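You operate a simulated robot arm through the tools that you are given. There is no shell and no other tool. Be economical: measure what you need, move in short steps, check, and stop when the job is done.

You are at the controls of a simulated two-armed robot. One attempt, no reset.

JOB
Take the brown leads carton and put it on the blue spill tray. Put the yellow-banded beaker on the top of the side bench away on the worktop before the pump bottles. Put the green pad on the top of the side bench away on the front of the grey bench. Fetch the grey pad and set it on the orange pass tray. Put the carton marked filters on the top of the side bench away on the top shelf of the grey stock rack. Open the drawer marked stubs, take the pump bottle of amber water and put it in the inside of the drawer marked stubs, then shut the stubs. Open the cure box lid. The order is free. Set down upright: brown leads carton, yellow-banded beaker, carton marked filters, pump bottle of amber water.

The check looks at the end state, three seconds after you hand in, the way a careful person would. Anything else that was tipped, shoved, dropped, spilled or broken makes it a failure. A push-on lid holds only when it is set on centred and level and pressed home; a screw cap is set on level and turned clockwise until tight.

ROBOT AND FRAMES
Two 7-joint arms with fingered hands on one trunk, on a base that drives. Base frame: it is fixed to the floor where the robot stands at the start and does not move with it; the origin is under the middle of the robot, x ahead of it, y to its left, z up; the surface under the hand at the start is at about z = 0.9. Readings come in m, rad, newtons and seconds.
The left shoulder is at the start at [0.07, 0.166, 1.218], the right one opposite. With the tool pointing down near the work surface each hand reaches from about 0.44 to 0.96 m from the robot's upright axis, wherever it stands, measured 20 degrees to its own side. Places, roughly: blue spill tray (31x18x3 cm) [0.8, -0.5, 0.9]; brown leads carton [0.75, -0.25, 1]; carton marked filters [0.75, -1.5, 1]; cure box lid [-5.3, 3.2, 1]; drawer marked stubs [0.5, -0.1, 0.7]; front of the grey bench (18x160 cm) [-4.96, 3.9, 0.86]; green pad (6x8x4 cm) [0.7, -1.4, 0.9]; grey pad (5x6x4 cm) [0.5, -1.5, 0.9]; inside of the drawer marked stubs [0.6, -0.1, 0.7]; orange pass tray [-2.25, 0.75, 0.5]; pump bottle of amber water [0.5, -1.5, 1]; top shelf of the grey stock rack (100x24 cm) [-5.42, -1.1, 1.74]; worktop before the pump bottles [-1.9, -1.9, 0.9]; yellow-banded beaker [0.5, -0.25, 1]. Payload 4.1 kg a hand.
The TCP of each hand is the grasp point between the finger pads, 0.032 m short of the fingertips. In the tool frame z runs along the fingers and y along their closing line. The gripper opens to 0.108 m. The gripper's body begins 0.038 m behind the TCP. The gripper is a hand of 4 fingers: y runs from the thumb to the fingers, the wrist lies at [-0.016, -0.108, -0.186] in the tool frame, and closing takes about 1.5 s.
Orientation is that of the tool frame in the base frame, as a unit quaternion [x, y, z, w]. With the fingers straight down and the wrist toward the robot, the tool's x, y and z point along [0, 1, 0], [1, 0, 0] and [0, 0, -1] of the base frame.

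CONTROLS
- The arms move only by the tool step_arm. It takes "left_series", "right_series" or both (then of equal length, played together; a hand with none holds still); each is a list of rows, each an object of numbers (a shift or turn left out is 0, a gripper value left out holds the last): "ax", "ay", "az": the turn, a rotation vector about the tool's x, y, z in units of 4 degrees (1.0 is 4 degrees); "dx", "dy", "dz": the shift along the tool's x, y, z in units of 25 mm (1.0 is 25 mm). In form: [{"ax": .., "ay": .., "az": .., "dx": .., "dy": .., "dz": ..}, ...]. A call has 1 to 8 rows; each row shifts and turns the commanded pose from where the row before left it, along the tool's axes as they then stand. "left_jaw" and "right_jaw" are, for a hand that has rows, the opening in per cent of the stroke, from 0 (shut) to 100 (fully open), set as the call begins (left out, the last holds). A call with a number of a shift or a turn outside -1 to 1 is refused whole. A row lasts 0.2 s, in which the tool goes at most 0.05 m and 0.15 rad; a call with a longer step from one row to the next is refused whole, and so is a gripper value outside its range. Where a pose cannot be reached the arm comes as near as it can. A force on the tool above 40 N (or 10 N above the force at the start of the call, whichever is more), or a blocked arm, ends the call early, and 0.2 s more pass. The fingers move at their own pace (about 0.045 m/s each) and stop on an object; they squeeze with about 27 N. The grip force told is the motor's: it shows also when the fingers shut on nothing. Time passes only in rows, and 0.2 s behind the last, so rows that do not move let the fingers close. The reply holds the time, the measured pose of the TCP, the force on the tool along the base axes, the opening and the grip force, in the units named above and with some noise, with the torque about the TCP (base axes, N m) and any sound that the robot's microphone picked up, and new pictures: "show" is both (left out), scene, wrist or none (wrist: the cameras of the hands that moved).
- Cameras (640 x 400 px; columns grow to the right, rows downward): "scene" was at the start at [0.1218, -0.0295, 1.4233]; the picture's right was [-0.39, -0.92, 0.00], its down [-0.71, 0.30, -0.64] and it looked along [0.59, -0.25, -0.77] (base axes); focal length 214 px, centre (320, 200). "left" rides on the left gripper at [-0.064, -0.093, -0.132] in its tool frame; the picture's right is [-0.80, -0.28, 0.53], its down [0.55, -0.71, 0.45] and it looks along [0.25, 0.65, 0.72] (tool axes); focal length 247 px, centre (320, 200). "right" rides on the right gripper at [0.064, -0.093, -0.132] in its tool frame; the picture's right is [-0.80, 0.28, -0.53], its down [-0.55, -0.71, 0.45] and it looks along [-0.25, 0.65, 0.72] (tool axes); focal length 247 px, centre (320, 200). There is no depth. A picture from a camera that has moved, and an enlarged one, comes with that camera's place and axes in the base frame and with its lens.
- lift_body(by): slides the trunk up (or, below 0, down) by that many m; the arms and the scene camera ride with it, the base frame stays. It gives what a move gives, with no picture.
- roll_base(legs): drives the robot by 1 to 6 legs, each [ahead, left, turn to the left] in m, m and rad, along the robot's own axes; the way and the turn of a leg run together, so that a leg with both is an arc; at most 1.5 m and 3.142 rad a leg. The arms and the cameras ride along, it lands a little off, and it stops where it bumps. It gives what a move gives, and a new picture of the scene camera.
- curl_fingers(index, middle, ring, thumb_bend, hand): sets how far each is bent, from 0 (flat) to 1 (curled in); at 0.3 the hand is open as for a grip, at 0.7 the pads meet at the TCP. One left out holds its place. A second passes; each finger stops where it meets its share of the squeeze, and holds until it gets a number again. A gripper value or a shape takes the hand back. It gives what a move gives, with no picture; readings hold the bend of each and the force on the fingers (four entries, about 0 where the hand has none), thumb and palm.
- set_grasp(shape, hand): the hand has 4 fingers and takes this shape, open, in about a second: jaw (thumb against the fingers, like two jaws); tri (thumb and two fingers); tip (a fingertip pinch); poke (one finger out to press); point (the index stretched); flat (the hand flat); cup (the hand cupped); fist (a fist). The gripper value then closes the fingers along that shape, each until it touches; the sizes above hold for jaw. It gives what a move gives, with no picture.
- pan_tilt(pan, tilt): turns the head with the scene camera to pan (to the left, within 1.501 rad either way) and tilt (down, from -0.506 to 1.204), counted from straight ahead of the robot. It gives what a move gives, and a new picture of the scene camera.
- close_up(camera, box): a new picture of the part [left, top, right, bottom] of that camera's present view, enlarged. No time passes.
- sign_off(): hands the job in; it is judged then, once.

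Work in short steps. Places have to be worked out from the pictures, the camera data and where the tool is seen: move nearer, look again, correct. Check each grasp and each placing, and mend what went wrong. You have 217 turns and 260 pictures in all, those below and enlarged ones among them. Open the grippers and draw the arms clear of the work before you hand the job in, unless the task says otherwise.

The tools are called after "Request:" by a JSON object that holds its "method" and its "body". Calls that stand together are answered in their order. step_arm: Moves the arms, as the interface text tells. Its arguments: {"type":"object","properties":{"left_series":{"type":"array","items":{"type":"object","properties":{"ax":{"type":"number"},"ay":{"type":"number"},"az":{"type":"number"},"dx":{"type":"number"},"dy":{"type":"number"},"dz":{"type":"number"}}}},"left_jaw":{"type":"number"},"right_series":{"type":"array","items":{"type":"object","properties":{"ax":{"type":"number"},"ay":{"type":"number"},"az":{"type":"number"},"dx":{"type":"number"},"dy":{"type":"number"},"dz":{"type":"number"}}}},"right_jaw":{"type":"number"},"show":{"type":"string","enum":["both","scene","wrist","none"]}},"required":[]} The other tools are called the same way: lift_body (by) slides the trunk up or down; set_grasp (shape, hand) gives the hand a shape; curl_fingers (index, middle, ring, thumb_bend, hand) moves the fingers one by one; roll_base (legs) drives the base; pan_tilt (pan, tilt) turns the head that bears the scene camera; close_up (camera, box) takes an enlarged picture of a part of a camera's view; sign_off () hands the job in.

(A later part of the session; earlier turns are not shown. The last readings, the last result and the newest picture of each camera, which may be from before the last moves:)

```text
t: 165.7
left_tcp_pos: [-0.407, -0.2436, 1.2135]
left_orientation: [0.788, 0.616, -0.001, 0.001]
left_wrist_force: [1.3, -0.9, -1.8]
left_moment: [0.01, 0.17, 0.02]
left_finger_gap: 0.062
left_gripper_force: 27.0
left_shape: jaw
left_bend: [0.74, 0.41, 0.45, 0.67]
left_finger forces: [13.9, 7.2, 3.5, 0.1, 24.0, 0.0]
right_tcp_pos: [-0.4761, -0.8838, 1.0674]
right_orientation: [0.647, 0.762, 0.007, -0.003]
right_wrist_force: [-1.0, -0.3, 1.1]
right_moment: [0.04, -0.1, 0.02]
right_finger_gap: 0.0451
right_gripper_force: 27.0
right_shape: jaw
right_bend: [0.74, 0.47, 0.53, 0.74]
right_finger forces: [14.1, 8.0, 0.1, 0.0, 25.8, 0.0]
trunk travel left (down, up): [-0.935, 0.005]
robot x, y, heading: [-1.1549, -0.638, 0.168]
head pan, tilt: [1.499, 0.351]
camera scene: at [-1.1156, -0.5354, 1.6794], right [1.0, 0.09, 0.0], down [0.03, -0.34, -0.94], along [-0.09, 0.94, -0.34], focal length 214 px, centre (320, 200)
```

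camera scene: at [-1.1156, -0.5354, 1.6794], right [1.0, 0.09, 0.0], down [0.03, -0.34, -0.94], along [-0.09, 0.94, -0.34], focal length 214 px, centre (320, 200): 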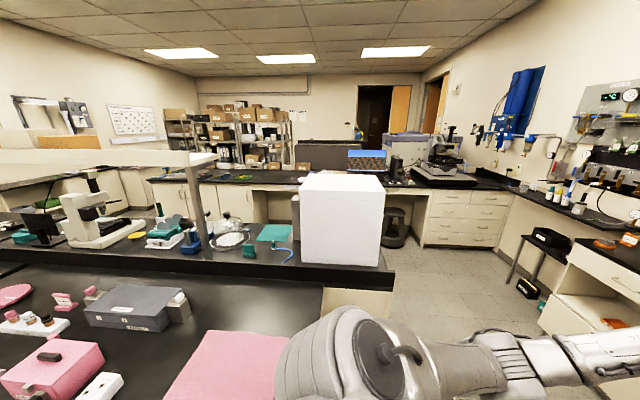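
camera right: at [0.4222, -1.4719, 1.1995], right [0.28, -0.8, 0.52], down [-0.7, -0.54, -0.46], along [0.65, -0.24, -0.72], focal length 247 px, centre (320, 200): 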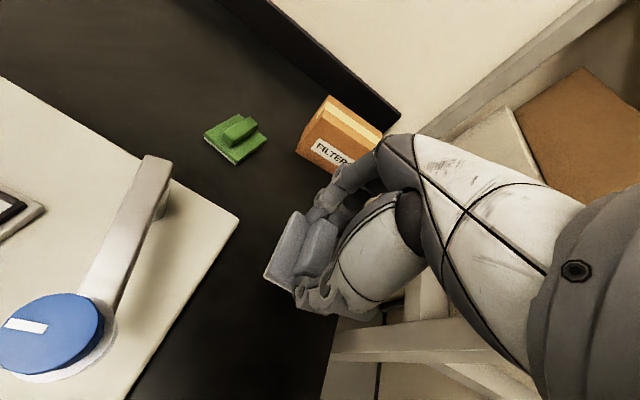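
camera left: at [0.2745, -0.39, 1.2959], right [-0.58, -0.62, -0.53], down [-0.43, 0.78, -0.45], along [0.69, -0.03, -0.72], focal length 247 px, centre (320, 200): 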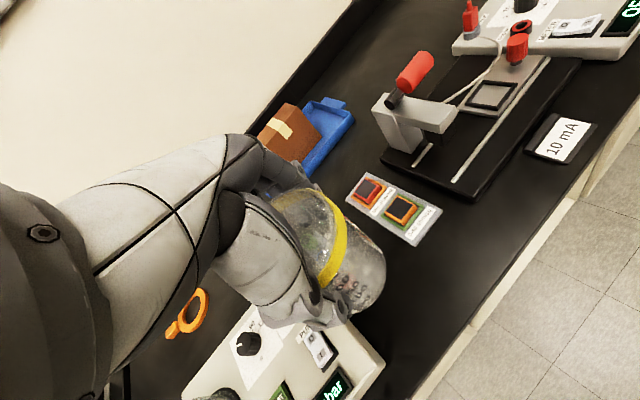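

The island bench blocks behind-left. I move away from it to the aisle's middle and square the heading.

Request:
{"method": "roll_base", "body": {"legs": [[0.1, -0.35, 0], [0, 0, -0.17]]}}

Request:
{"method": "pan_tilt", "body": {"pan": 1.5, "tilt": 0.7}}

```text
t: 166.9
left_tcp_pos: [-0.4198, -0.1992, 1.2134]
left_orientation: [0.766, 0.642, -0.002, 0.001]
left_wrist_force: [0.1, -0.1, -1.8]
left_moment: [0.0, 0.03, 0.01]
left_finger_gap: 0.0621
left_gripper_force: 26.8
left_shape: jaw
left_bend: [0.74, 0.41, 0.45, 0.67]
left_finger forces: [14.0, 7.2, 3.6, 0.0, 24.1, 0.0]
right_tcp_pos: [-0.4439, -0.8421, 1.066]
right_orientation: [0.619, 0.785, 0.006, -0.003]
right_wrist_force: [0.6, -1.0, -1.5]
right_moment: [0.03, 0.01, 0.04]
right_finger_gap: 0.045
right_gripper_force: 26.7
right_shape: jaw
right_bend: [0.74, 0.47, 0.53, 0.74]
right_finger forces: [13.9, 8.2, 0.1, 0.1, 25.8, 0.1]
trunk travel left (down, up): [-0.935, 0.005]
robot x, y, heading: [-1.145, -0.645, 0.233]
head pan, tilt: [1.499, 0.351]
stopped in leg 1: the robot was blocked; the commanded pose is now the measured one
camera scene: at [-1.1054, -0.5395, 1.6792], right [0.99, 0.17, 0.0], down [0.06, -0.34, -0.94], along [-0.16, 0.93, -0.34], focal length 214 px, centre (320, 200)
```

scene: 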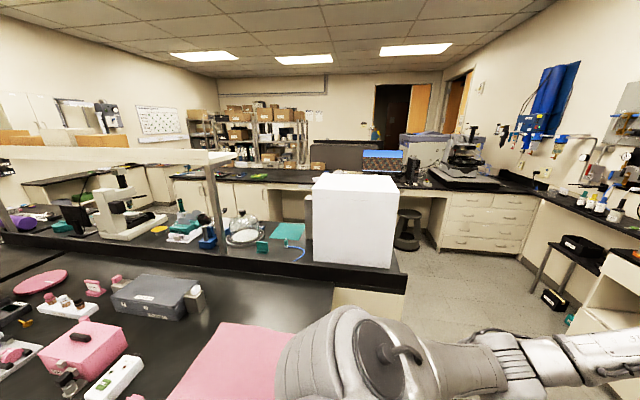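

```text
t: 167.7
left_tcp_pos: [-0.4243, -0.1941, 1.2147]
left_orientation: [0.764, 0.645, -0.002, 0.001]
left_wrist_force: [-0.4, -0.4, -1.0]
left_moment: [-0.02, -0.02, -0.02]
left_finger_gap: 0.0619
left_gripper_force: 27.3
left_shape: jaw
left_bend: [0.74, 0.41, 0.45, 0.67]
left_finger forces: [13.9, 7.1, 3.6, 0.0, 23.9, 0.1]
right_tcp_pos: [-0.4429, -0.8378, 1.0664]
right_orientation: [0.618, 0.786, 0.006, -0.003]
right_wrist_force: [-0.3, -0.8, -1.3]
right_moment: [0.01, -0.02, -0.02]
right_finger_gap: 0.0448
right_gripper_force: 27.2
right_shape: jaw
right_bend: [0.74, 0.47, 0.53, 0.74]
right_finger forces: [14.0, 8.1, 0.0, 0.0, 25.7, 0.1]
trunk travel left (down, up): [-0.935, 0.005]
robot x, y, heading: [-1.1394, -0.6418, 0.245]
head pan, tilt: [1.499, 0.7]
camera scene: at [-1.1069, -0.5468, 1.6479], right [0.99, 0.17, 0.0], down [0.11, -0.63, -0.77], along [-0.13, 0.75, -0.64], focal length 214 px, centre (320, 200)
```

scene: 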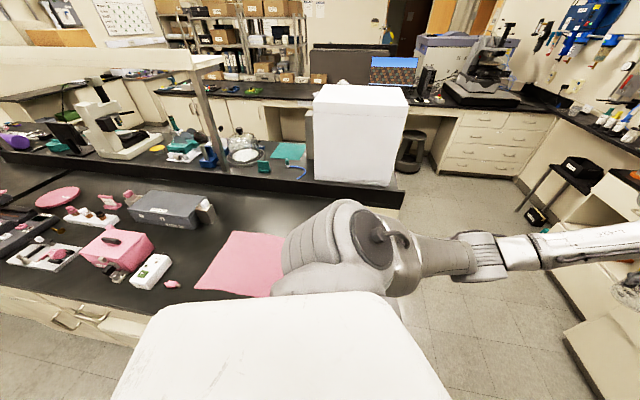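

The rear-left of the base touches the island's front (y≈-0.33). I slide straight to the right to free it.

Request:
{"method": "roll_base", "body": {"legs": [[0, -0.15, 0]]}}

```text
t: 168.4
left_tcp_pos: [-0.4252, -0.1962, 1.2143]
left_orientation: [0.765, 0.644, -0.002, 0.002]
left_wrist_force: [-0.7, 0.1, -0.9]
left_moment: [0.0, 0.02, 0.03]
left_finger_gap: 0.0617
left_gripper_force: 27.0
left_shape: jaw
left_bend: [0.74, 0.41, 0.45, 0.67]
left_finger forces: [14.1, 7.1, 3.6, 0.0, 24.0, 0.0]
right_tcp_pos: [-0.4439, -0.8384, 1.0667]
right_orientation: [0.618, 0.786, 0.005, -0.003]
right_wrist_force: [-0.9, 0.1, -1.1]
right_moment: [-0.02, -0.01, 0.01]
right_finger_gap: 0.0448
right_gripper_force: 26.9
right_shape: jaw
right_bend: [0.74, 0.47, 0.53, 0.74]
right_finger forces: [14.0, 8.2, 0.0, 0.1, 25.6, 0.0]
trunk travel left (down, up): [-0.935, 0.005]
robot x, y, heading: [-1.1409, -0.6447, 0.245]
head pan, tilt: [1.499, 0.7]
stopped in leg 1: the robot was blocked; the commanded pose is now the measured one
camera scene: at [-1.1076, -0.5491, 1.6478], right [0.99, 0.17, 0.0], down [0.11, -0.64, -0.76], along [-0.13, 0.75, -0.64], focal length 214 px, centre (320, 200)
```

scene: 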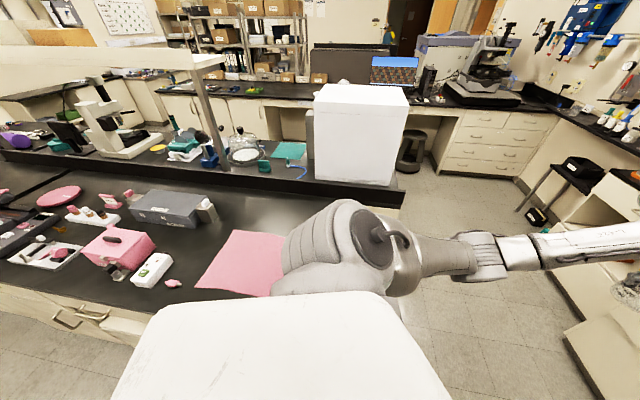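

Still blocked; look at the right and down for what touches.

Request:
{"method": "pan_tilt", "body": {"pan": -1.5, "tilt": 0.9}}

Request:
{"method": "pan_tilt", "body": {"pan": 1.5, "tilt": 1.2}}

```text
t: 171.0
left_tcp_pos: [-0.422, -0.1979, 1.2148]
left_orientation: [0.765, 0.644, 0.0, 0.001]
left_wrist_force: [0.3, 0.0, -1.6]
left_moment: [-0.03, -0.02, -0.01]
left_finger_gap: 0.062
left_gripper_force: 26.7
left_shape: jaw
left_bend: [0.74, 0.41, 0.45, 0.67]
left_finger forces: [14.1, 7.3, 3.5, 0.1, 24.0, 0.0]
right_tcp_pos: [-0.4426, -0.84, 1.0664]
right_orientation: [0.617, 0.787, 0.006, -0.003]
right_wrist_force: [0.4, -0.6, -0.8]
right_moment: [0.01, 0.03, 0.0]
right_finger_gap: 0.0446
right_gripper_force: 26.7
right_shape: jaw
right_bend: [0.74, 0.47, 0.53, 0.74]
right_finger forces: [14.0, 8.1, 0.1, 0.0, 25.7, 0.1]
trunk travel left (down, up): [-0.935, 0.005]
robot x, y, heading: [-1.1399, -0.6461, 0.247]
head pan, tilt: [-1.499, 0.901]
camera scene: at [-1.0681, -0.7055, 1.6317], right [-0.95, -0.31, 0.0], down [-0.24, 0.74, -0.62], along [0.19, -0.59, -0.78], focal length 214 px, centre (320, 200)
```

scene: 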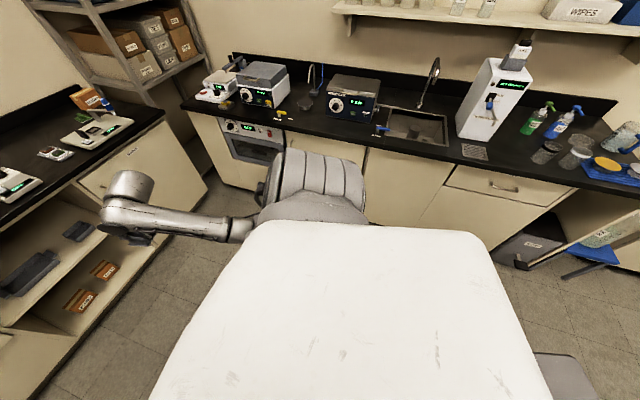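

```text
t: 173.6
left_tcp_pos: [-0.4232, -0.1964, 1.2145]
left_orientation: [0.765, 0.644, 0.0, 0.002]
left_wrist_force: [0.3, -0.7, -1.5]
left_moment: [-0.04, 0.0, -0.02]
left_finger_gap: 0.0622
left_gripper_force: 26.9
left_shape: jaw
left_bend: [0.74, 0.41, 0.45, 0.67]
left_finger forces: [14.1, 7.2, 3.4, 0.0, 24.0, 0.0]
right_tcp_pos: [-0.4426, -0.8414, 1.0668]
right_orientation: [0.618, 0.786, 0.005, -0.004]
right_wrist_force: [1.0, 0.1, -0.5]
right_moment: [0.02, 0.01, -0.04]
right_finger_gap: 0.0445
right_gripper_force: 26.7
right_shape: jaw
right_bend: [0.74, 0.47, 0.53, 0.74]
right_finger forces: [14.0, 8.1, 0.0, 0.0, 25.6, 0.0]
trunk travel left (down, up): [-0.935, 0.005]
robot x, y, heading: [-1.1403, -0.6466, 0.243]
head pan, tilt: [1.499, 1.201]
camera scene: at [-1.1011, -0.5786, 1.6119], right [0.99, 0.17, 0.0], down [0.16, -0.92, -0.36], along [-0.06, 0.36, -0.93], focal length 214 px, centre (320, 200)
```

scene: 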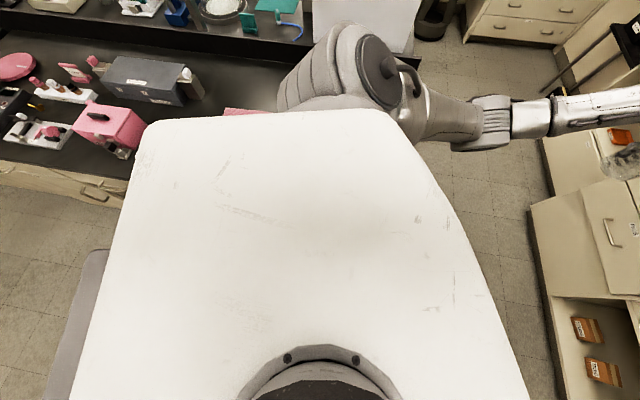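

Try backing out the way it came: straight forward along +x.

Request:
{"method": "roll_base", "body": {"legs": [[0.2, -0.05, 0]]}}

```text
t: 174.3
left_tcp_pos: [-0.424, -0.1964, 1.2139]
left_orientation: [0.764, 0.645, -0.001, 0.002]
left_wrist_force: [-0.3, 0.1, -1.2]
left_moment: [0.0, 0.01, -0.01]
left_finger_gap: 0.062
left_gripper_force: 27.2
left_shape: jaw
left_bend: [0.74, 0.41, 0.45, 0.67]
left_finger forces: [14.1, 7.2, 3.5, 0.0, 24.1, 0.0]
right_tcp_pos: [-0.4429, -0.8397, 1.0654]
right_orientation: [0.616, 0.787, 0.005, -0.003]
right_wrist_force: [-0.1, 0.0, 0.2]
right_moment: [-0.04, 0.0, 0.01]
right_finger_gap: 0.0446
right_gripper_force: 27.0
right_shape: jaw
right_bend: [0.74, 0.47, 0.53, 0.74]
right_finger forces: [14.1, 8.1, 0.0, 0.0, 25.7, 0.0]
trunk travel left (down, up): [-0.935, 0.005]
robot x, y, heading: [-1.1405, -0.6501, 0.246]
head pan, tilt: [1.499, 1.201]
stopped in leg 1: the robot was blocked; the commanded pose is now the measured one
camera scene: at [-1.1016, -0.5789, 1.6119], right [0.98, 0.17, 0.0], down [0.16, -0.92, -0.36], along [-0.06, 0.36, -0.93], focal length 214 px, centre (320, 200)
```

scene: 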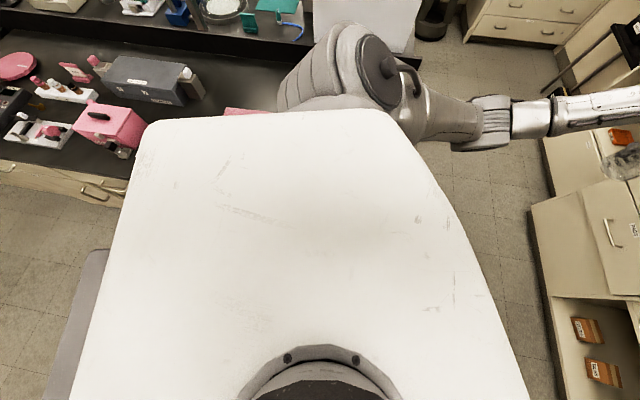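

Try turning left a bit, the way the contact pushes.

Request:
{"method": "roll_base", "body": {"legs": [[0, 0, 0.2]]}}

```text
t: 175.0
left_tcp_pos: [-0.4273, -0.1926, 1.2145]
left_orientation: [0.761, 0.648, 0.0, 0.002]
left_wrist_force: [-0.2, -0.1, -1.0]
left_moment: [0.03, -0.03, -0.03]
left_finger_gap: 0.0618
left_gripper_force: 27.2
left_shape: jaw
left_bend: [0.74, 0.41, 0.45, 0.67]
left_finger forces: [13.9, 7.3, 3.5, 0.0, 24.1, 0.0]
right_tcp_pos: [-0.4413, -0.8336, 1.0649]
right_orientation: [0.614, 0.79, 0.004, -0.005]
right_wrist_force: [-1.0, -0.2, -0.5]
right_moment: [0.01, -0.03, 0.03]
right_finger_gap: 0.0451
right_gripper_force: 26.8
right_shape: jaw
right_bend: [0.74, 0.47, 0.53, 0.74]
right_finger forces: [14.0, 8.2, 0.0, 0.0, 25.5, 0.0]
trunk travel left (down, up): [-0.935, 0.005]
robot x, y, heading: [-1.1432, -0.6497, 0.247]
head pan, tilt: [1.499, 1.201]
stopped in leg 1: the robot was blocked; the commanded pose is now the measured one
camera scene: at [-1.1017, -0.5793, 1.6119], right [0.98, 0.18, 0.0], down [0.17, -0.92, -0.36], along [-0.07, 0.36, -0.93], focal length 214 px, centre (320, 200)
```

scene: 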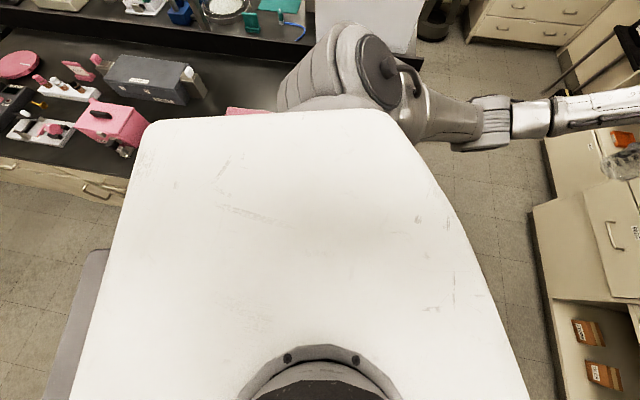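

The base seems wedged at the island's corner; try a longer move straight away from it (world -y).

Request:
{"method": "roll_base", "body": {"legs": [[-0.11, -0.45, 0]]}}

```text
t: 177.8
left_tcp_pos: [-0.4204, -0.656, 1.2148]
left_orientation: [0.762, 0.648, -0.001, 0.003]
left_wrist_force: [0.4, -0.8, -0.6]
left_moment: [-0.01, -0.02, -0.02]
left_finger_gap: 0.062
left_gripper_force: 26.6
left_shape: jaw
left_bend: [0.74, 0.41, 0.45, 0.67]
left_finger forces: [14.0, 7.3, 3.5, 0.1, 24.2, 0.0]
right_tcp_pos: [-0.4337, -1.2991, 1.0659]
right_orientation: [0.614, 0.79, 0.004, -0.004]
right_wrist_force: [0.5, 0.4, -0.1]
right_moment: [0.0, 0.01, 0.04]
right_finger_gap: 0.0446
right_gripper_force: 27.4
right_shape: jaw
right_bend: [0.74, 0.47, 0.53, 0.74]
right_finger forces: [13.9, 8.2, 0.1, 0.1, 25.6, 0.0]
trunk travel left (down, up): [-0.935, 0.005]
robot x, y, heading: [-1.1324, -1.1139, 0.253]
head pan, tilt: [1.499, 1.201]
camera scene: at [-1.0945, -1.0437, 1.6118], right [0.98, 0.18, 0.0], down [0.17, -0.92, -0.36], along [-0.07, 0.36, -0.93], focal length 214 px, centre (320, 200)
```

scene: 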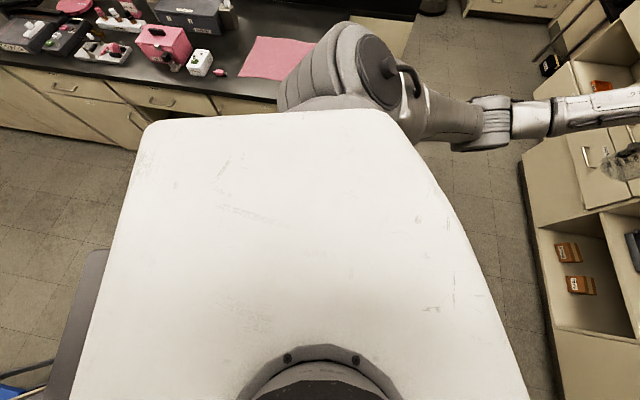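

Freed. Now drive back along the aisle and turn to face the sink bench (-y), keeping clear of both sides.

Request:
{"method": "roll_base", "body": {"legs": [[-0.874, 0.494, 0], [0, 0, -1.824]]}}

Request:
{"method": "pan_tilt", "body": {"pan": 0.0, "tilt": 0.6}}

```text
t: 187.4
left_tcp_pos: [-1.8396, -1.6563, 1.2142]
left_orientation: [0.979, -0.204, -0.002, 0.0]
left_wrist_force: [-1.0, 0.0, -0.9]
left_moment: [-0.02, 0.06, -0.01]
left_finger_gap: 0.0614
left_gripper_force: 27.0
left_shape: jaw
left_bend: [0.74, 0.41, 0.45, 0.67]
left_finger forces: [14.1, 7.2, 3.3, 0.1, 23.6, 0.1]
right_tcp_pos: [-2.4596, -1.4831, 1.0652]
right_orientation: [1.0, 0.0, 0.006, 0.001]
right_wrist_force: [0.3, 0.3, 0.2]
right_moment: [0.03, 0.01, 0.0]
right_finger_gap: 0.0446
right_gripper_force: 27.1
right_shape: jaw
right_bend: [0.74, 0.47, 0.53, 0.74]
right_finger forces: [13.5, 8.0, 0.1, 0.0, 24.2, 0.0]
trunk travel left (down, up): [-0.935, 0.005]
robot x, y, heading: [-2.1045, -0.8497, -1.569]
head pan, tilt: [1.499, 1.201]
camera scene: at [-2.0479, -0.9052, 1.6118], right [-0.07, -1.0, 0.0], down [-0.93, 0.06, -0.36], along [0.36, -0.02, -0.93], focal length 214 px, centre (320, 200)
```

scene: 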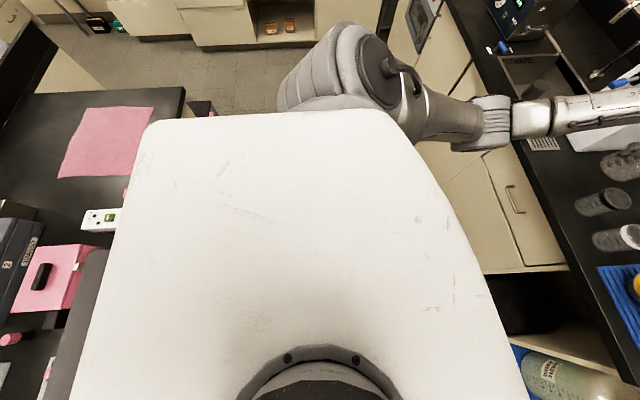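

```text
t: 189.0
left_tcp_pos: [-1.8391, -1.6564, 1.214]
left_orientation: [0.979, -0.203, -0.002, 0.0]
left_wrist_force: [-0.6, 1.1, -1.4]
left_moment: [-0.02, 0.0, -0.02]
left_finger_gap: 0.0617
left_gripper_force: 27.2
left_shape: jaw
left_bend: [0.74, 0.41, 0.45, 0.67]
left_finger forces: [14.0, 7.2, 3.4, 0.0, 23.7, 0.0]
right_tcp_pos: [-2.4583, -1.4843, 1.0653]
right_orientation: [1.0, -0.001, 0.006, 0.001]
right_wrist_force: [0.1, 0.6, -0.6]
right_moment: [-0.02, -0.01, 0.0]
right_finger_gap: 0.0444
right_gripper_force: 27.0
right_shape: jaw
right_bend: [0.74, 0.47, 0.53, 0.74]
right_finger forces: [13.7, 8.0, 0.0, 0.0, 24.3, 0.1]
trunk travel left (down, up): [-0.935, 0.005]
robot x, y, heading: [-2.1056, -0.8501, -1.572]
head pan, tilt: [0.0, 0.6]
camera scene: at [-2.1034, -0.9898, 1.6564], right [-1.0, 0.0, 0.0], down [0.0, 0.57, -0.82], along [0.0, -0.82, -0.57], focal length 214 px, centre (320, 200)
```

scene: 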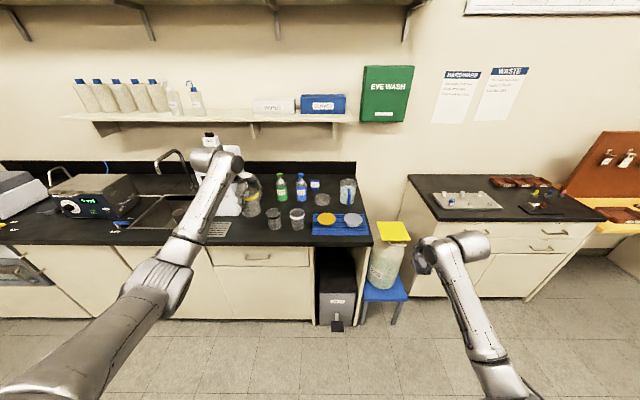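

Request:
{"method": "close_up", "body": {"camera": "scene", "box": [190, 150, 390, 270]}}

```text
3.20 times, centred on (290, 210) of scene
camera zoom: at [-2.1034, -0.9898, 1.6564], right [-1.0, 0.0, 0.0], down [0.0, 0.57, -0.82], along [0.0, -0.82, -0.57], focal length 686 px, centre (416, 168)
```

zoom: 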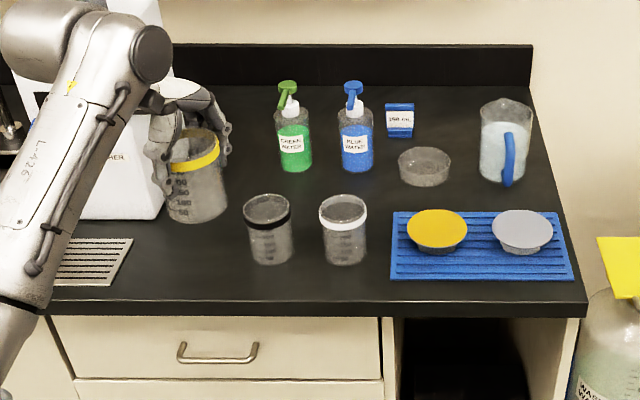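

Black- and white-banded beakers stand before the bottles at (-1.864,-1.83) and (-1.98,-1.83). I'll set the yellow one between/behind them at ≈(-1.923,-1.93), with the jaws closing along x. Turn the left hand and retract the right.

Request:
{"method": "step_arm", "body": {"left_series": [{"az": 1}, {"az": 1}, {"az": 1}, {"az": 1}, {"az": 1}, {"az": 1}, {"az": 1}, {"az": 1}], "right_series": [{"dy": -0.8, "dz": -0.5}, {"dy": -0.8, "dz": -0.5}, {"dy": -0.8, "dz": -0.5}, {"dy": -0.8, "dz": -0.5}, {"dy": -0.8, "dz": -0.5}, {"dy": -0.8}, {"dy": -0.8}, {"dy": -0.4}], "show": "none"}}

Request:
{"method": "step_arm", "body": {"left_series": [{"az": 1}, {"az": 1}, {"az": 1}, {"az": 1}, {"az": 1}, {"az": 1}, {"az": 1}, {"az": 1}], "show": "none"}}

Request:
{"method": "roll_base", "body": {"legs": [[0.27, 0, 0]]}}

Request:
{"method": "close_up", "body": {"camera": "left", "box": [0, 0, 640, 400]}}

```text
t: 190.8
left_tcp_pos: [-1.8404, -1.6549, 1.2139]
left_orientation: [0.885, -0.466, -0.002, 0.002]
left_wrist_force: [-0.3, 0.0, -1.6]
left_moment: [0.03, 0.02, -0.04]
left_finger_gap: 0.0615
left_gripper_force: 27.0
left_shape: jaw
left_bend: [0.74, 0.41, 0.45, 0.67]
left_finger forces: [14.0, 7.2, 3.4, 0.0, 23.7, 0.1]
right_tcp_pos: [-2.4586, -1.3341, 1.1277]
right_orientation: [1.0, 0.002, 0.005, 0.001]
right_wrist_force: [0.1, -0.1, -0.1]
right_moment: [-0.01, 0.03, 0.02]
right_finger_gap: 0.0445
right_gripper_force: 27.2
right_shape: jaw
right_bend: [0.74, 0.47, 0.53, 0.74]
right_finger forces: [13.6, 8.0, 0.1, 0.0, 24.5, 0.1]
trunk travel left (down, up): [-0.935, 0.005]
robot x, y, heading: [-2.1034, -0.8552, -1.566]
head pan, tilt: [0.0, 0.6]
```

```text
t: 192.6
left_tcp_pos: [-1.8447, -1.6358, 1.2154]
left_orientation: [0.723, -0.691, -0.001, 0.001]
left_wrist_force: [0.0, 0.4, -2.0]
left_moment: [0.02, -0.03, -0.01]
left_finger_gap: 0.0615
left_gripper_force: 27.1
left_shape: jaw
left_bend: [0.74, 0.41, 0.45, 0.67]
left_finger forces: [13.9, 7.2, 3.4, 0.0, 23.8, 0.0]
left hand out of reach, approached as far as the arm can: row 7
right_tcp_pos: [-2.4608, -1.3342, 1.1272]
right_orientation: [1.0, 0.001, 0.006, 0.001]
right_wrist_force: [0.1, -0.2, -1.1]
right_moment: [-0.03, 0.02, -0.01]
right_finger_gap: 0.0444
right_gripper_force: 27.0
right_shape: jaw
right_bend: [0.74, 0.47, 0.53, 0.74]
right_finger forces: [13.6, 8.0, 0.1, 0.0, 24.5, 0.0]
trunk travel left (down, up): [-0.935, 0.005]
robot x, y, heading: [-2.1032, -0.8527, -1.568]
head pan, tilt: [0.0, 0.6]
```

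```text
t: 194.5
left_tcp_pos: [-1.8407, -1.9061, 1.2149]
left_orientation: [0.723, -0.691, 0.0, 0.001]
left_wrist_force: [-0.1, -0.3, -0.5]
left_moment: [0.03, 0.01, 0.05]
left_finger_gap: 0.0611
left_gripper_force: 26.8
left_shape: jaw
left_bend: [0.74, 0.41, 0.45, 0.67]
left_finger forces: [14.0, 7.2, 3.5, 0.1, 23.8, 0.1]
right_tcp_pos: [-2.4575, -1.605, 1.1283]
right_orientation: [1.0, 0.001, 0.007, 0.001]
right_wrist_force: [-0.1, 0.4, -0.3]
right_moment: [0.0, 0.01, -0.01]
right_finger_gap: 0.0443
right_gripper_force: 27.3
right_shape: jaw
right_bend: [0.74, 0.47, 0.53, 0.74]
right_finger forces: [13.6, 7.9, 0.0, 0.1, 24.5, 0.0]
trunk travel left (down, up): [-0.935, 0.005]
robot x, y, heading: [-2.1051, -1.1247, -1.56]
head pan, tilt: [0.0, 0.6]
camera scene: at [-2.1021, -1.2596, 1.6566], right [-1.0, -0.01, 0.0], down [0.0, 0.56, -0.83], along [0.01, -0.83, -0.56], focal length 214 px, centre (320, 200)
```

scene: 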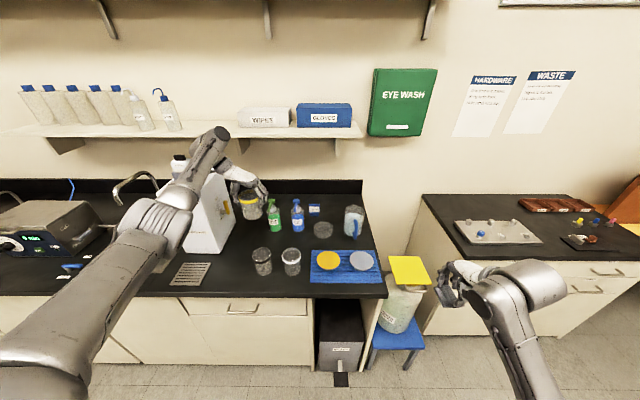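

```text
1.00 times, centred on (320, 200) of left (not enlarged: the box is as wide or as high as the picture)
camera zoom: at [-1.751, -1.8364, 1.3467], right [0.24, 0.81, -0.53], down [0.73, -0.52, -0.45], along [-0.64, -0.28, -0.72], focal length 247 px, centre (320, 200)
```

zoom: 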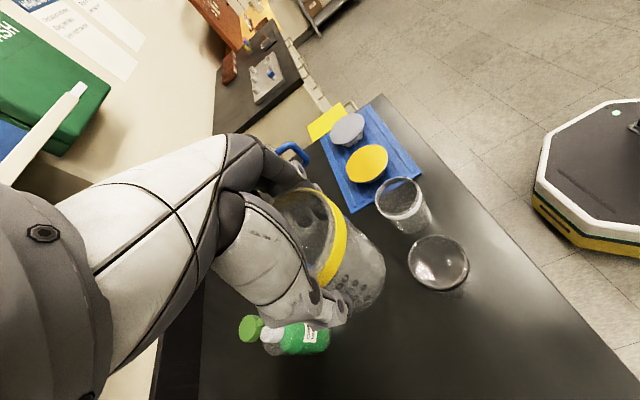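

Move over the spot (-1.92,-1.95) and begin lowering.

Request:
{"method": "step_arm", "body": {"left_series": [{"dx": 0.4, "dy": 0.81}, {"dx": 0.4, "dy": 0.81}, {"dx": 0.4, "dy": 0.81}, {"dx": 0.4, "dy": 0.81}, {"dz": 1}, {"dz": 1}, {"dz": 1}, {"dz": 1}], "show": "both"}}

Request:
{"method": "close_up", "body": {"camera": "scene", "box": [200, 170, 380, 290]}}

```text
t: 196.3
left_tcp_pos: [-1.8935, -1.9105, 1.1158]
left_orientation: [0.723, -0.691, -0.001, 0.001]
left_wrist_force: [-0.8, -0.2, -1.1]
left_moment: [0.02, -0.04, 0.02]
left_finger_gap: 0.0614
left_gripper_force: 27.4
left_shape: jaw
left_bend: [0.74, 0.41, 0.45, 0.67]
left_finger forces: [14.1, 7.2, 3.3, 0.1, 23.7, 0.0]
left hand out of reach, approached as far as the arm can: row 2, 3, 4, 6, 7, 8
right_tcp_pos: [-2.4584, -1.6071, 1.1272]
right_orientation: [1.0, 0.002, 0.006, 0.001]
right_wrist_force: [-0.1, 0.0, -0.9]
right_moment: [-0.01, 0.0, 0.0]
right_finger_gap: 0.0441
right_gripper_force: 27.6
right_shape: jaw
right_bend: [0.74, 0.47, 0.53, 0.74]
right_finger forces: [13.6, 8.0, 0.0, 0.1, 24.4, 0.1]
trunk travel left (down, up): [-0.935, 0.005]
robot x, y, heading: [-2.1036, -1.1238, -1.563]
head pan, tilt: [0.0, 0.6]
camera scene: at [-2.1027, -1.262, 1.6564], right [-1.0, -0.01, 0.0], down [0.0, 0.57, -0.82], along [0.01, -0.82, -0.57], focal length 214 px, centre (320, 200)
camera left: at [-1.8033, -1.8422, 1.2463], right [0.24, 0.81, -0.53], down [0.73, -0.52, -0.45], along [-0.64, -0.28, -0.72], focal length 247 px, centre (320, 200)
```

scene: 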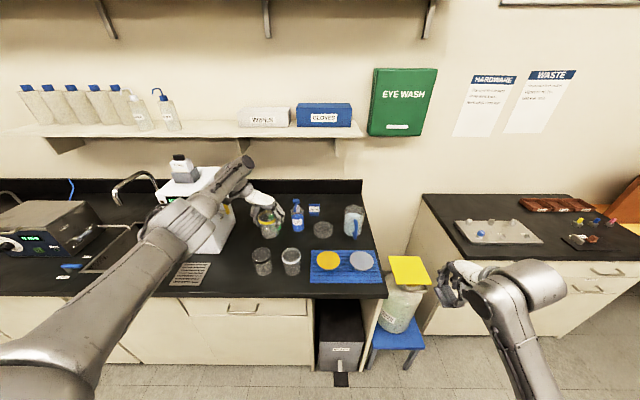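
left: 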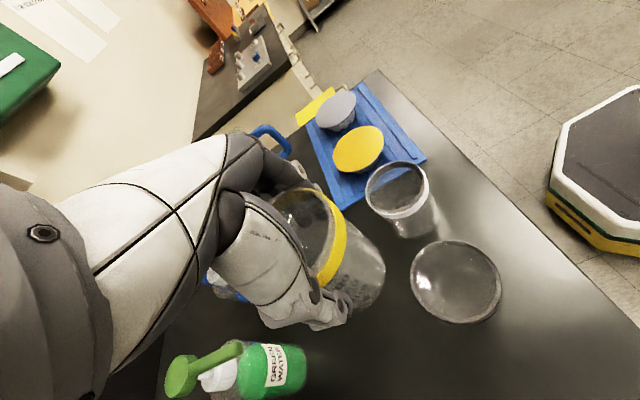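

```text
3.33 times, centred on (290, 230) of scene
camera zoom: at [-2.1027, -1.262, 1.6564], right [-1.0, -0.01, 0.0], down [0.0, 0.57, -0.82], along [0.01, -0.82, -0.57], focal length 715 px, centre (420, 100)
```

zoom: 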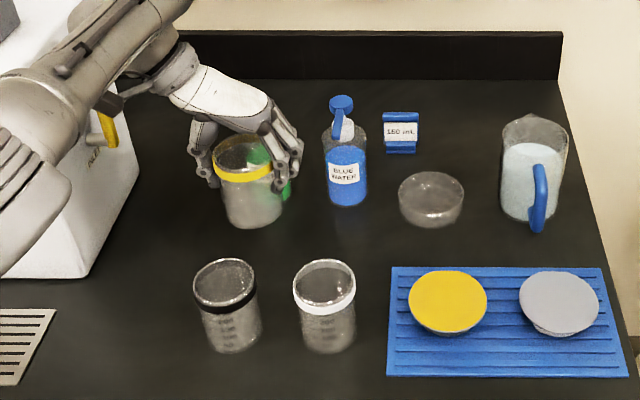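

The arm is at its limit, so I use the base for the remaining shift and the trunk to lower.

Request:
{"method": "roll_base", "body": {"legs": [[0.038, -0.028, 0]]}}

Request:
{"method": "lift_body", "body": {"by": -0.06}}

Request:
{"method": "close_up", "body": {"camera": "left", "box": [0, 0, 640, 400]}}

```text
t: 197.2
left_tcp_pos: [-1.9146, -1.9424, 1.1192]
left_orientation: [0.724, -0.69, 0.0, 0.004]
left_wrist_force: [1.1, 0.6, -0.7]
left_moment: [-0.06, 0.0, -0.01]
left_finger_gap: 0.0614
left_gripper_force: 27.0
left_shape: jaw
left_bend: [0.74, 0.41, 0.45, 0.67]
left_finger forces: [13.9, 7.3, 3.4, 0.0, 23.6, 0.0]
right_tcp_pos: [-2.4804, -1.6394, 1.1303]
right_orientation: [1.0, 0.002, 0.005, 0.005]
right_wrist_force: [0.9, 1.2, 0.4]
right_moment: [-0.01, 0.04, 0.01]
right_finger_gap: 0.0444
right_gripper_force: 26.8
right_shape: jaw
right_bend: [0.74, 0.47, 0.53, 0.74]
right_finger forces: [13.6, 8.0, 0.0, 0.0, 24.4, 0.1]
trunk travel left (down, up): [-0.935, 0.005]
robot x, y, heading: [-2.1316, -1.1613, -1.56]
head pan, tilt: [0.0, 0.6]
camera scene: at [-2.123, -1.2908, 1.6573], right [-1.0, -0.01, 0.0], down [-0.01, 0.56, -0.83], along [0.0, -0.83, -0.56], focal length 214 px, centre (320, 200)
```

scene: 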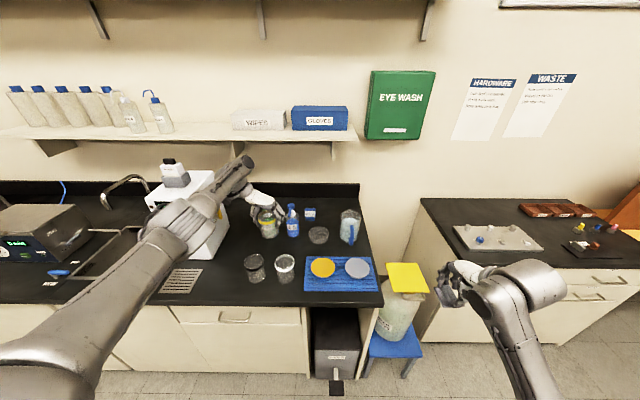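

```text
t: 198.2
left_tcp_pos: [-1.9185, -1.9481, 1.0568]
left_orientation: [0.724, -0.69, -0.001, 0.001]
left_wrist_force: [-0.5, -0.3, -1.6]
left_moment: [-0.01, -0.01, 0.0]
left_finger_gap: 0.0616
left_gripper_force: 27.1
left_shape: jaw
left_bend: [0.74, 0.41, 0.45, 0.67]
left_finger forces: [14.0, 7.2, 3.4, 0.0, 23.7, 0.1]
right_tcp_pos: [-2.4832, -1.6439, 1.0674]
right_orientation: [1.0, 0.001, 0.006, 0.001]
right_wrist_force: [0.2, 0.3, -0.7]
right_moment: [0.01, 0.03, -0.03]
right_finger_gap: 0.0445
right_gripper_force: 27.5
right_shape: jaw
right_bend: [0.74, 0.47, 0.53, 0.74]
right_finger forces: [13.6, 7.9, 0.0, 0.1, 24.5, 0.1]
trunk travel left (down, up): [-0.875, 0.065]
robot x, y, heading: [-2.1338, -1.1602, -1.562]
head pan, tilt: [0.0, 0.6]
```

```text
1.00 times, centred on (320, 200) of left (not enlarged: the box is as wide or as high as the picture)
camera zoom: at [-1.8285, -1.8789, 1.1868], right [0.24, 0.81, -0.53], down [0.73, -0.52, -0.45], along [-0.64, -0.28, -0.72], focal length 247 px, centre (320, 200)
```

zoom: 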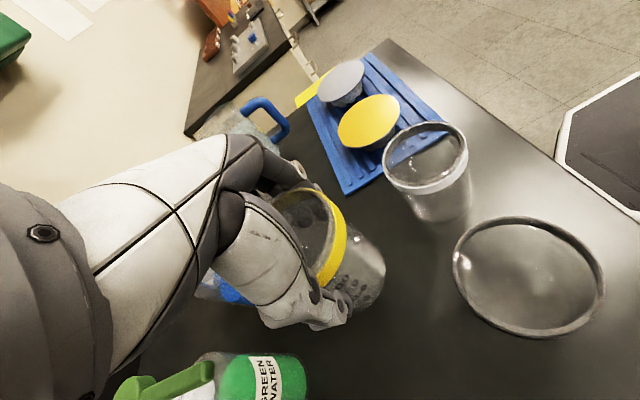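

Clear of neighbours. Lower further by trunk.

Request:
{"method": "lift_body", "body": {"by": -0.068}}

Request:
{"method": "lift_body", "body": {"by": -0.01}}

```text
t: 199.3
left_tcp_pos: [-1.9176, -1.9477, 0.9891]
left_orientation: [0.724, -0.69, -0.001, 0.001]
left_wrist_force: [0.6, 0.1, -1.3]
left_moment: [-0.01, 0.04, 0.03]
left_finger_gap: 0.0614
left_gripper_force: 26.9
left_shape: jaw
left_bend: [0.74, 0.41, 0.45, 0.67]
left_finger forces: [14.0, 7.2, 3.4, 0.0, 23.7, 0.0]
right_tcp_pos: [-2.4834, -1.6452, 0.9994]
right_orientation: [1.0, 0.003, 0.007, 0.001]
right_wrist_force: [0.1, -0.4, -0.5]
right_moment: [0.02, -0.04, -0.02]
right_finger_gap: 0.0445
right_gripper_force: 26.9
right_shape: jaw
right_bend: [0.74, 0.47, 0.53, 0.74]
right_finger forces: [13.5, 8.0, 0.0, 0.0, 24.5, 0.0]
trunk travel left (down, up): [-0.807, 0.133]
robot x, y, heading: [-2.1313, -1.1609, -1.57]
head pan, tilt: [0.0, 0.6]
```

```text
t: 199.9
left_tcp_pos: [-1.9174, -1.9485, 0.9775]
left_orientation: [0.723, -0.69, -0.001, 0.001]
left_wrist_force: [0.1, 0.7, -1.0]
left_moment: [0.0, 0.0, 0.02]
left_finger_gap: 0.0615
left_gripper_force: 27.5
left_shape: jaw
left_bend: [0.74, 0.41, 0.45, 0.67]
left_finger forces: [14.0, 7.2, 3.5, 0.1, 23.8, 0.0]
right_tcp_pos: [-2.4819, -1.6442, 0.9877]
right_orientation: [1.0, 0.002, 0.006, 0.0]
right_wrist_force: [0.0, -0.3, 0.4]
right_moment: [0.01, 0.0, 0.01]
right_finger_gap: 0.0446
right_gripper_force: 27.1
right_shape: jaw
right_bend: [0.74, 0.47, 0.53, 0.74]
right_finger forces: [13.5, 8.0, 0.1, 0.0, 24.5, 0.0]
trunk travel left (down, up): [-0.797, 0.143]
robot x, y, heading: [-2.1312, -1.1555, -1.566]
head pan, tilt: [0.0, 0.6]
```

Request:
{"method": "lift_body", "body": {"by": -0.003}}

```text
t: 200.4
left_tcp_pos: [-1.9184, -1.9488, 0.9749]
left_orientation: [0.724, -0.69, -0.001, 0.0]
left_wrist_force: [0.3, -0.4, 2.3]
left_moment: [0.02, -0.01, 0.01]
left_finger_gap: 0.0615
left_gripper_force: 27.0
left_shape: jaw
left_bend: [0.74, 0.41, 0.45, 0.67]
left_finger forces: [14.3, 7.4, 3.5, 0.0, 24.5, 0.0]
right_tcp_pos: [-2.4833, -1.6437, 0.9852]
right_orientation: [1.0, 0.002, 0.006, 0.002]
right_wrist_force: [0.3, 0.6, -0.4]
right_moment: [-0.04, -0.02, 0.0]
right_finger_gap: 0.0446
right_gripper_force: 26.6
right_shape: jaw
right_bend: [0.74, 0.47, 0.53, 0.74]
right_finger forces: [13.6, 8.0, 0.0, 0.1, 24.6, 0.0]
trunk travel left (down, up): [-0.794, 0.146]
robot x, y, heading: [-2.1327, -1.1602, -1.564]
head pan, tilt: [0.0, 0.6]
```

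The beaker touches the worktop. Release, then raise the trunk.

Request:
{"method": "step_arm", "body": {"left_series": [{}, {}, {}, {}, {}, {}, {}], "left_jaw": 100, "show": "none"}}

Request:
{"method": "lift_body", "body": {"by": 0.14}}

Request:
{"method": "close_up", "body": {"camera": "scene", "box": [200, 170, 400, 290]}}

Request:
{"method": "close_up", "body": {"camera": "left", "box": [0, 0, 640, 400]}}

```text
t: 202.0
left_tcp_pos: [-1.9193, -1.948, 0.9749]
left_orientation: [0.723, -0.69, 0.0, 0.001]
left_wrist_force: [1.4, 0.0, -0.2]
left_moment: [0.03, -0.02, 0.0]
left_finger_gap: 0.1074
left_gripper_force: 0.1
left_shape: jaw
left_bend: [0.3, 0.3, 0.3, 0.3]
left_finger forces: [0.1, 0.0, 0.1, 0.0, 0.0, 0.0]
right_tcp_pos: [-2.4841, -1.6447, 0.9863]
right_orientation: [1.0, 0.001, 0.006, 0.001]
right_wrist_force: [-0.5, -0.1, -2.0]
right_moment: [0.0, 0.02, 0.02]
right_finger_gap: 0.0442
right_gripper_force: 27.0
right_shape: jaw
right_bend: [0.74, 0.47, 0.53, 0.74]
right_finger forces: [13.6, 8.0, 0.1, 0.0, 24.5, 0.1]
trunk travel left (down, up): [-0.794, 0.146]
robot x, y, heading: [-2.1312, -1.1624, -1.564]
head pan, tilt: [0.0, 0.6]
```

```text
t: 203.7
left_tcp_pos: [-1.9182, -1.9475, 1.1158]
left_orientation: [0.723, -0.691, -0.002, 0.001]
left_wrist_force: [0.9, 1.0, 0.1]
left_moment: [0.02, 0.01, -0.02]
left_finger_gap: 0.1077
left_gripper_force: 0.0
left_shape: jaw
left_bend: [0.3, 0.3, 0.3, 0.3]
left_finger forces: [0.0, 0.1, 0.0, 0.0, 0.0, 0.0]
right_tcp_pos: [-2.4845, -1.6443, 1.1267]
right_orientation: [1.0, 0.002, 0.006, 0.001]
right_wrist_force: [0.3, -0.1, -0.2]
right_moment: [-0.01, -0.02, -0.05]
right_finger_gap: 0.0443
right_gripper_force: 27.0
right_shape: jaw
right_bend: [0.74, 0.47, 0.53, 0.74]
right_finger forces: [13.6, 8.0, 0.0, 0.0, 24.5, 0.0]
trunk travel left (down, up): [-0.934, 0.006]
robot x, y, heading: [-2.1306, -1.1637, -1.568]
head pan, tilt: [0.0, 0.6]
```

```text
3.20 times, centred on (300, 230) of scene
camera zoom: at [-2.1291, -1.2994, 1.6554], right [-1.0, -0.01, 0.0], down [0.0, 0.57, -0.82], along [0.01, -0.82, -0.57], focal length 686 px, centre (384, 104)
```

zoom: 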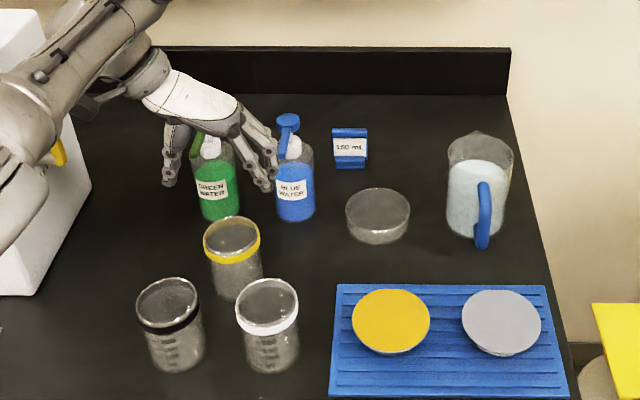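

```text
1.00 times, centred on (320, 200) of left (not enlarged: the box is as wide or as high as the picture)
camera zoom: at [-1.8285, -1.8793, 1.2453], right [0.24, 0.81, -0.53], down [0.73, -0.51, -0.45], along [-0.64, -0.28, -0.72], focal length 247 px, centre (320, 200)
```

zoom: 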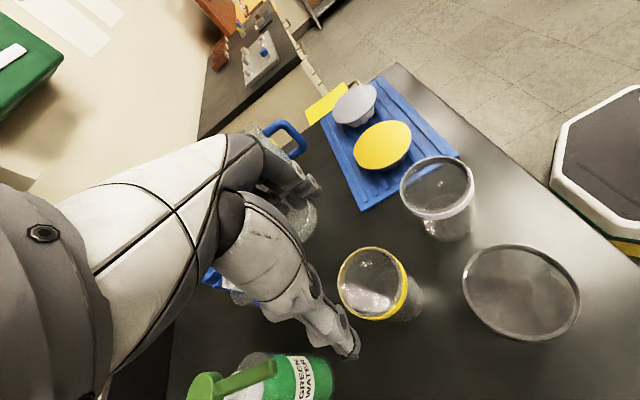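

The yellow beaker stands well. Back off, retract the left hand, and head around the island's east end with the grey pad.

Request:
{"method": "roll_base", "body": {"legs": [[-0.3, 0, 0]]}}

Request:
{"method": "step_arm", "body": {"left_series": [{"dx": -1}, {"dx": -1}, {"dx": -1}, {"dx": -1}, {"dx": -1}, {"dx": -1}, {"dx": -1}, {"dx": -1}], "show": "none"}}

Request:
{"method": "roll_base", "body": {"legs": [[0, 0, 1.568], [0.9, 0, 0], [0.85, 0, 0], [0, 0, 1.571]]}}

Request:
{"method": "pan_tilt", "body": {"pan": 0.5, "tilt": 0.4}}

```text
t: 205.7
left_tcp_pos: [-1.9205, -1.649, 1.1133]
left_orientation: [0.723, -0.69, -0.001, 0.0]
left_wrist_force: [-0.4, -0.1, 0.0]
left_moment: [0.01, -0.01, -0.03]
left_finger_gap: 0.1075
left_gripper_force: 0.0
left_shape: jaw
left_bend: [0.3, 0.3, 0.3, 0.3]
left_finger forces: [0.0, 0.0, 0.1, 0.0, 0.0, 0.0]
right_tcp_pos: [-2.4867, -1.3452, 1.1256]
right_orientation: [1.0, 0.001, 0.006, 0.001]
right_wrist_force: [-0.4, -0.5, -1.0]
right_moment: [0.04, 0.01, 0.0]
right_finger_gap: 0.0448
right_gripper_force: 27.1
right_shape: jaw
right_bend: [0.74, 0.47, 0.53, 0.74]
right_finger forces: [13.6, 8.0, 0.1, 0.1, 24.6, 0.1]
trunk travel left (down, up): [-0.934, 0.006]
robot x, y, heading: [-2.1342, -0.8634, -1.563]
head pan, tilt: [0.0, 0.6]
camera scene: at [-2.1311, -1.0009, 1.6552], right [-1.0, -0.01, 0.0], down [0.0, 0.57, -0.82], along [0.01, -0.82, -0.57], focal length 214 px, centre (320, 200)
```

scene: 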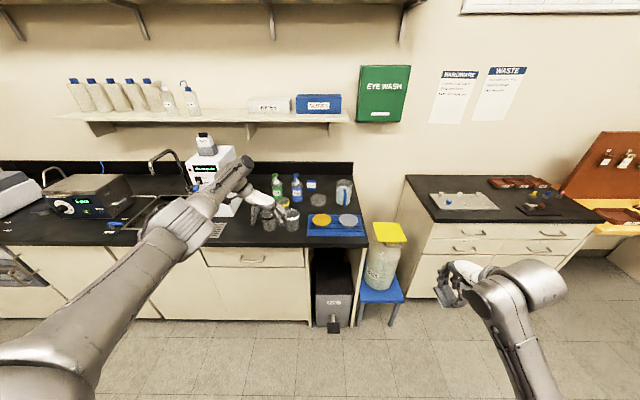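

```text
t: 207.5
left_tcp_pos: [-1.929, -1.4469, 1.116]
left_orientation: [0.724, -0.69, -0.002, 0.001]
left_wrist_force: [-0.2, 0.1, -0.6]
left_moment: [-0.02, 0.03, 0.02]
left_finger_gap: 0.1074
left_gripper_force: 0.1
left_shape: jaw
left_bend: [0.3, 0.3, 0.3, 0.3]
left_finger forces: [0.0, 0.1, 0.0, 0.1, 0.0, 0.0]
right_tcp_pos: [-2.4857, -1.3424, 1.1269]
right_orientation: [1.0, 0.002, 0.006, 0.002]
right_wrist_force: [0.1, 0.8, 0.0]
right_moment: [-0.03, 0.01, 0.01]
right_finger_gap: 0.0446
right_gripper_force: 27.1
right_shape: jaw
right_bend: [0.74, 0.47, 0.53, 0.74]
right_finger forces: [13.6, 7.9, 0.1, 0.0, 24.6, 0.1]
trunk travel left (down, up): [-0.934, 0.006]
robot x, y, heading: [-2.133, -0.8626, -1.562]
head pan, tilt: [0.0, 0.6]
```

```text
t: 224.0
left_tcp_pos: [-0.603, -0.2531, 1.1154]
left_orientation: [0.681, 0.732, 0.002, 0.001]
left_wrist_force: [-0.2, -0.1, 0.4]
left_moment: [-0.02, -0.03, -0.01]
left_finger_gap: 0.1077
left_gripper_force: 0.0
left_shape: jaw
left_bend: [0.3, 0.3, 0.3, 0.3]
left_finger forces: [0.0, 0.0, 0.0, 0.1, 0.0, 0.1]
right_tcp_pos: [-0.0449, -0.3455, 1.1261]
right_orientation: [-0.014, 1.0, 0.001, -0.006]
right_wrist_force: [0.5, 0.0, -0.5]
right_moment: [0.0, 0.0, -0.01]
right_finger_gap: 0.042
right_gripper_force: 27.1
right_shape: jaw
right_bend: [0.74, 0.47, 0.53, 0.75]
right_finger forces: [59.8, 11.7, 0.1, 0.0, 23.8, 0.0]
trunk travel left (down, up): [-0.934, 0.006]
robot x, y, heading: [-0.3861, -0.8333, 1.599]
head pan, tilt: [0.0, 0.6]
camera scene: at [-0.3894, -0.6972, 1.6555], right [1.0, 0.03, 0.0], down [0.02, -0.56, -0.82], along [-0.03, 0.82, -0.57], focal length 214 px, centre (320, 200)
```

scene: 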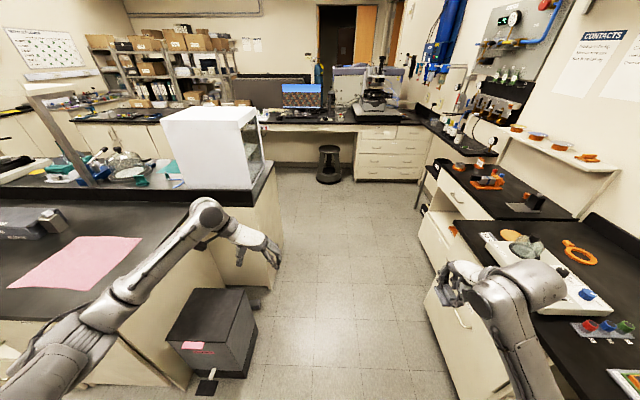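

```text
t: 224.9
left_tcp_pos: [-0.6047, -0.2529, 1.1147]
left_orientation: [0.681, 0.732, 0.002, 0.002]
left_wrist_force: [0.1, -0.4, -0.4]
left_moment: [-0.01, -0.01, 0.01]
left_finger_gap: 0.1078
left_gripper_force: 0.0
left_shape: jaw
left_bend: [0.3, 0.3, 0.3, 0.3]
left_finger forces: [0.1, 0.0, 0.1, 0.0, 0.1, 0.0]
right_tcp_pos: [-0.0444, -0.3435, 1.1258]
right_orientation: [-0.013, 1.0, 0.001, -0.006]
right_wrist_force: [0.3, -0.3, -0.4]
right_moment: [-0.02, 0.01, -0.01]
right_finger_gap: 0.0424
right_gripper_force: 26.9
right_shape: jaw
right_bend: [0.74, 0.47, 0.53, 0.75]
right_finger forces: [59.7, 11.7, 0.1, 0.0, 23.8, 0.1]
trunk travel left (down, up): [-0.934, 0.006]
robot x, y, heading: [-0.3862, -0.8383, 1.597]
head pan, tilt: [0.499, 0.4]
camera scene: at [-0.4335, -0.7056, 1.6737], right [0.86, 0.51, 0.0], down [0.2, -0.34, -0.92], along [-0.47, 0.79, -0.39], focal length 214 px, centre (320, 200)
```

scene: 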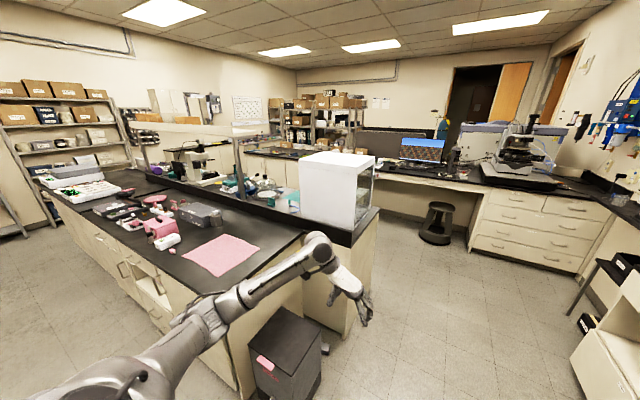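

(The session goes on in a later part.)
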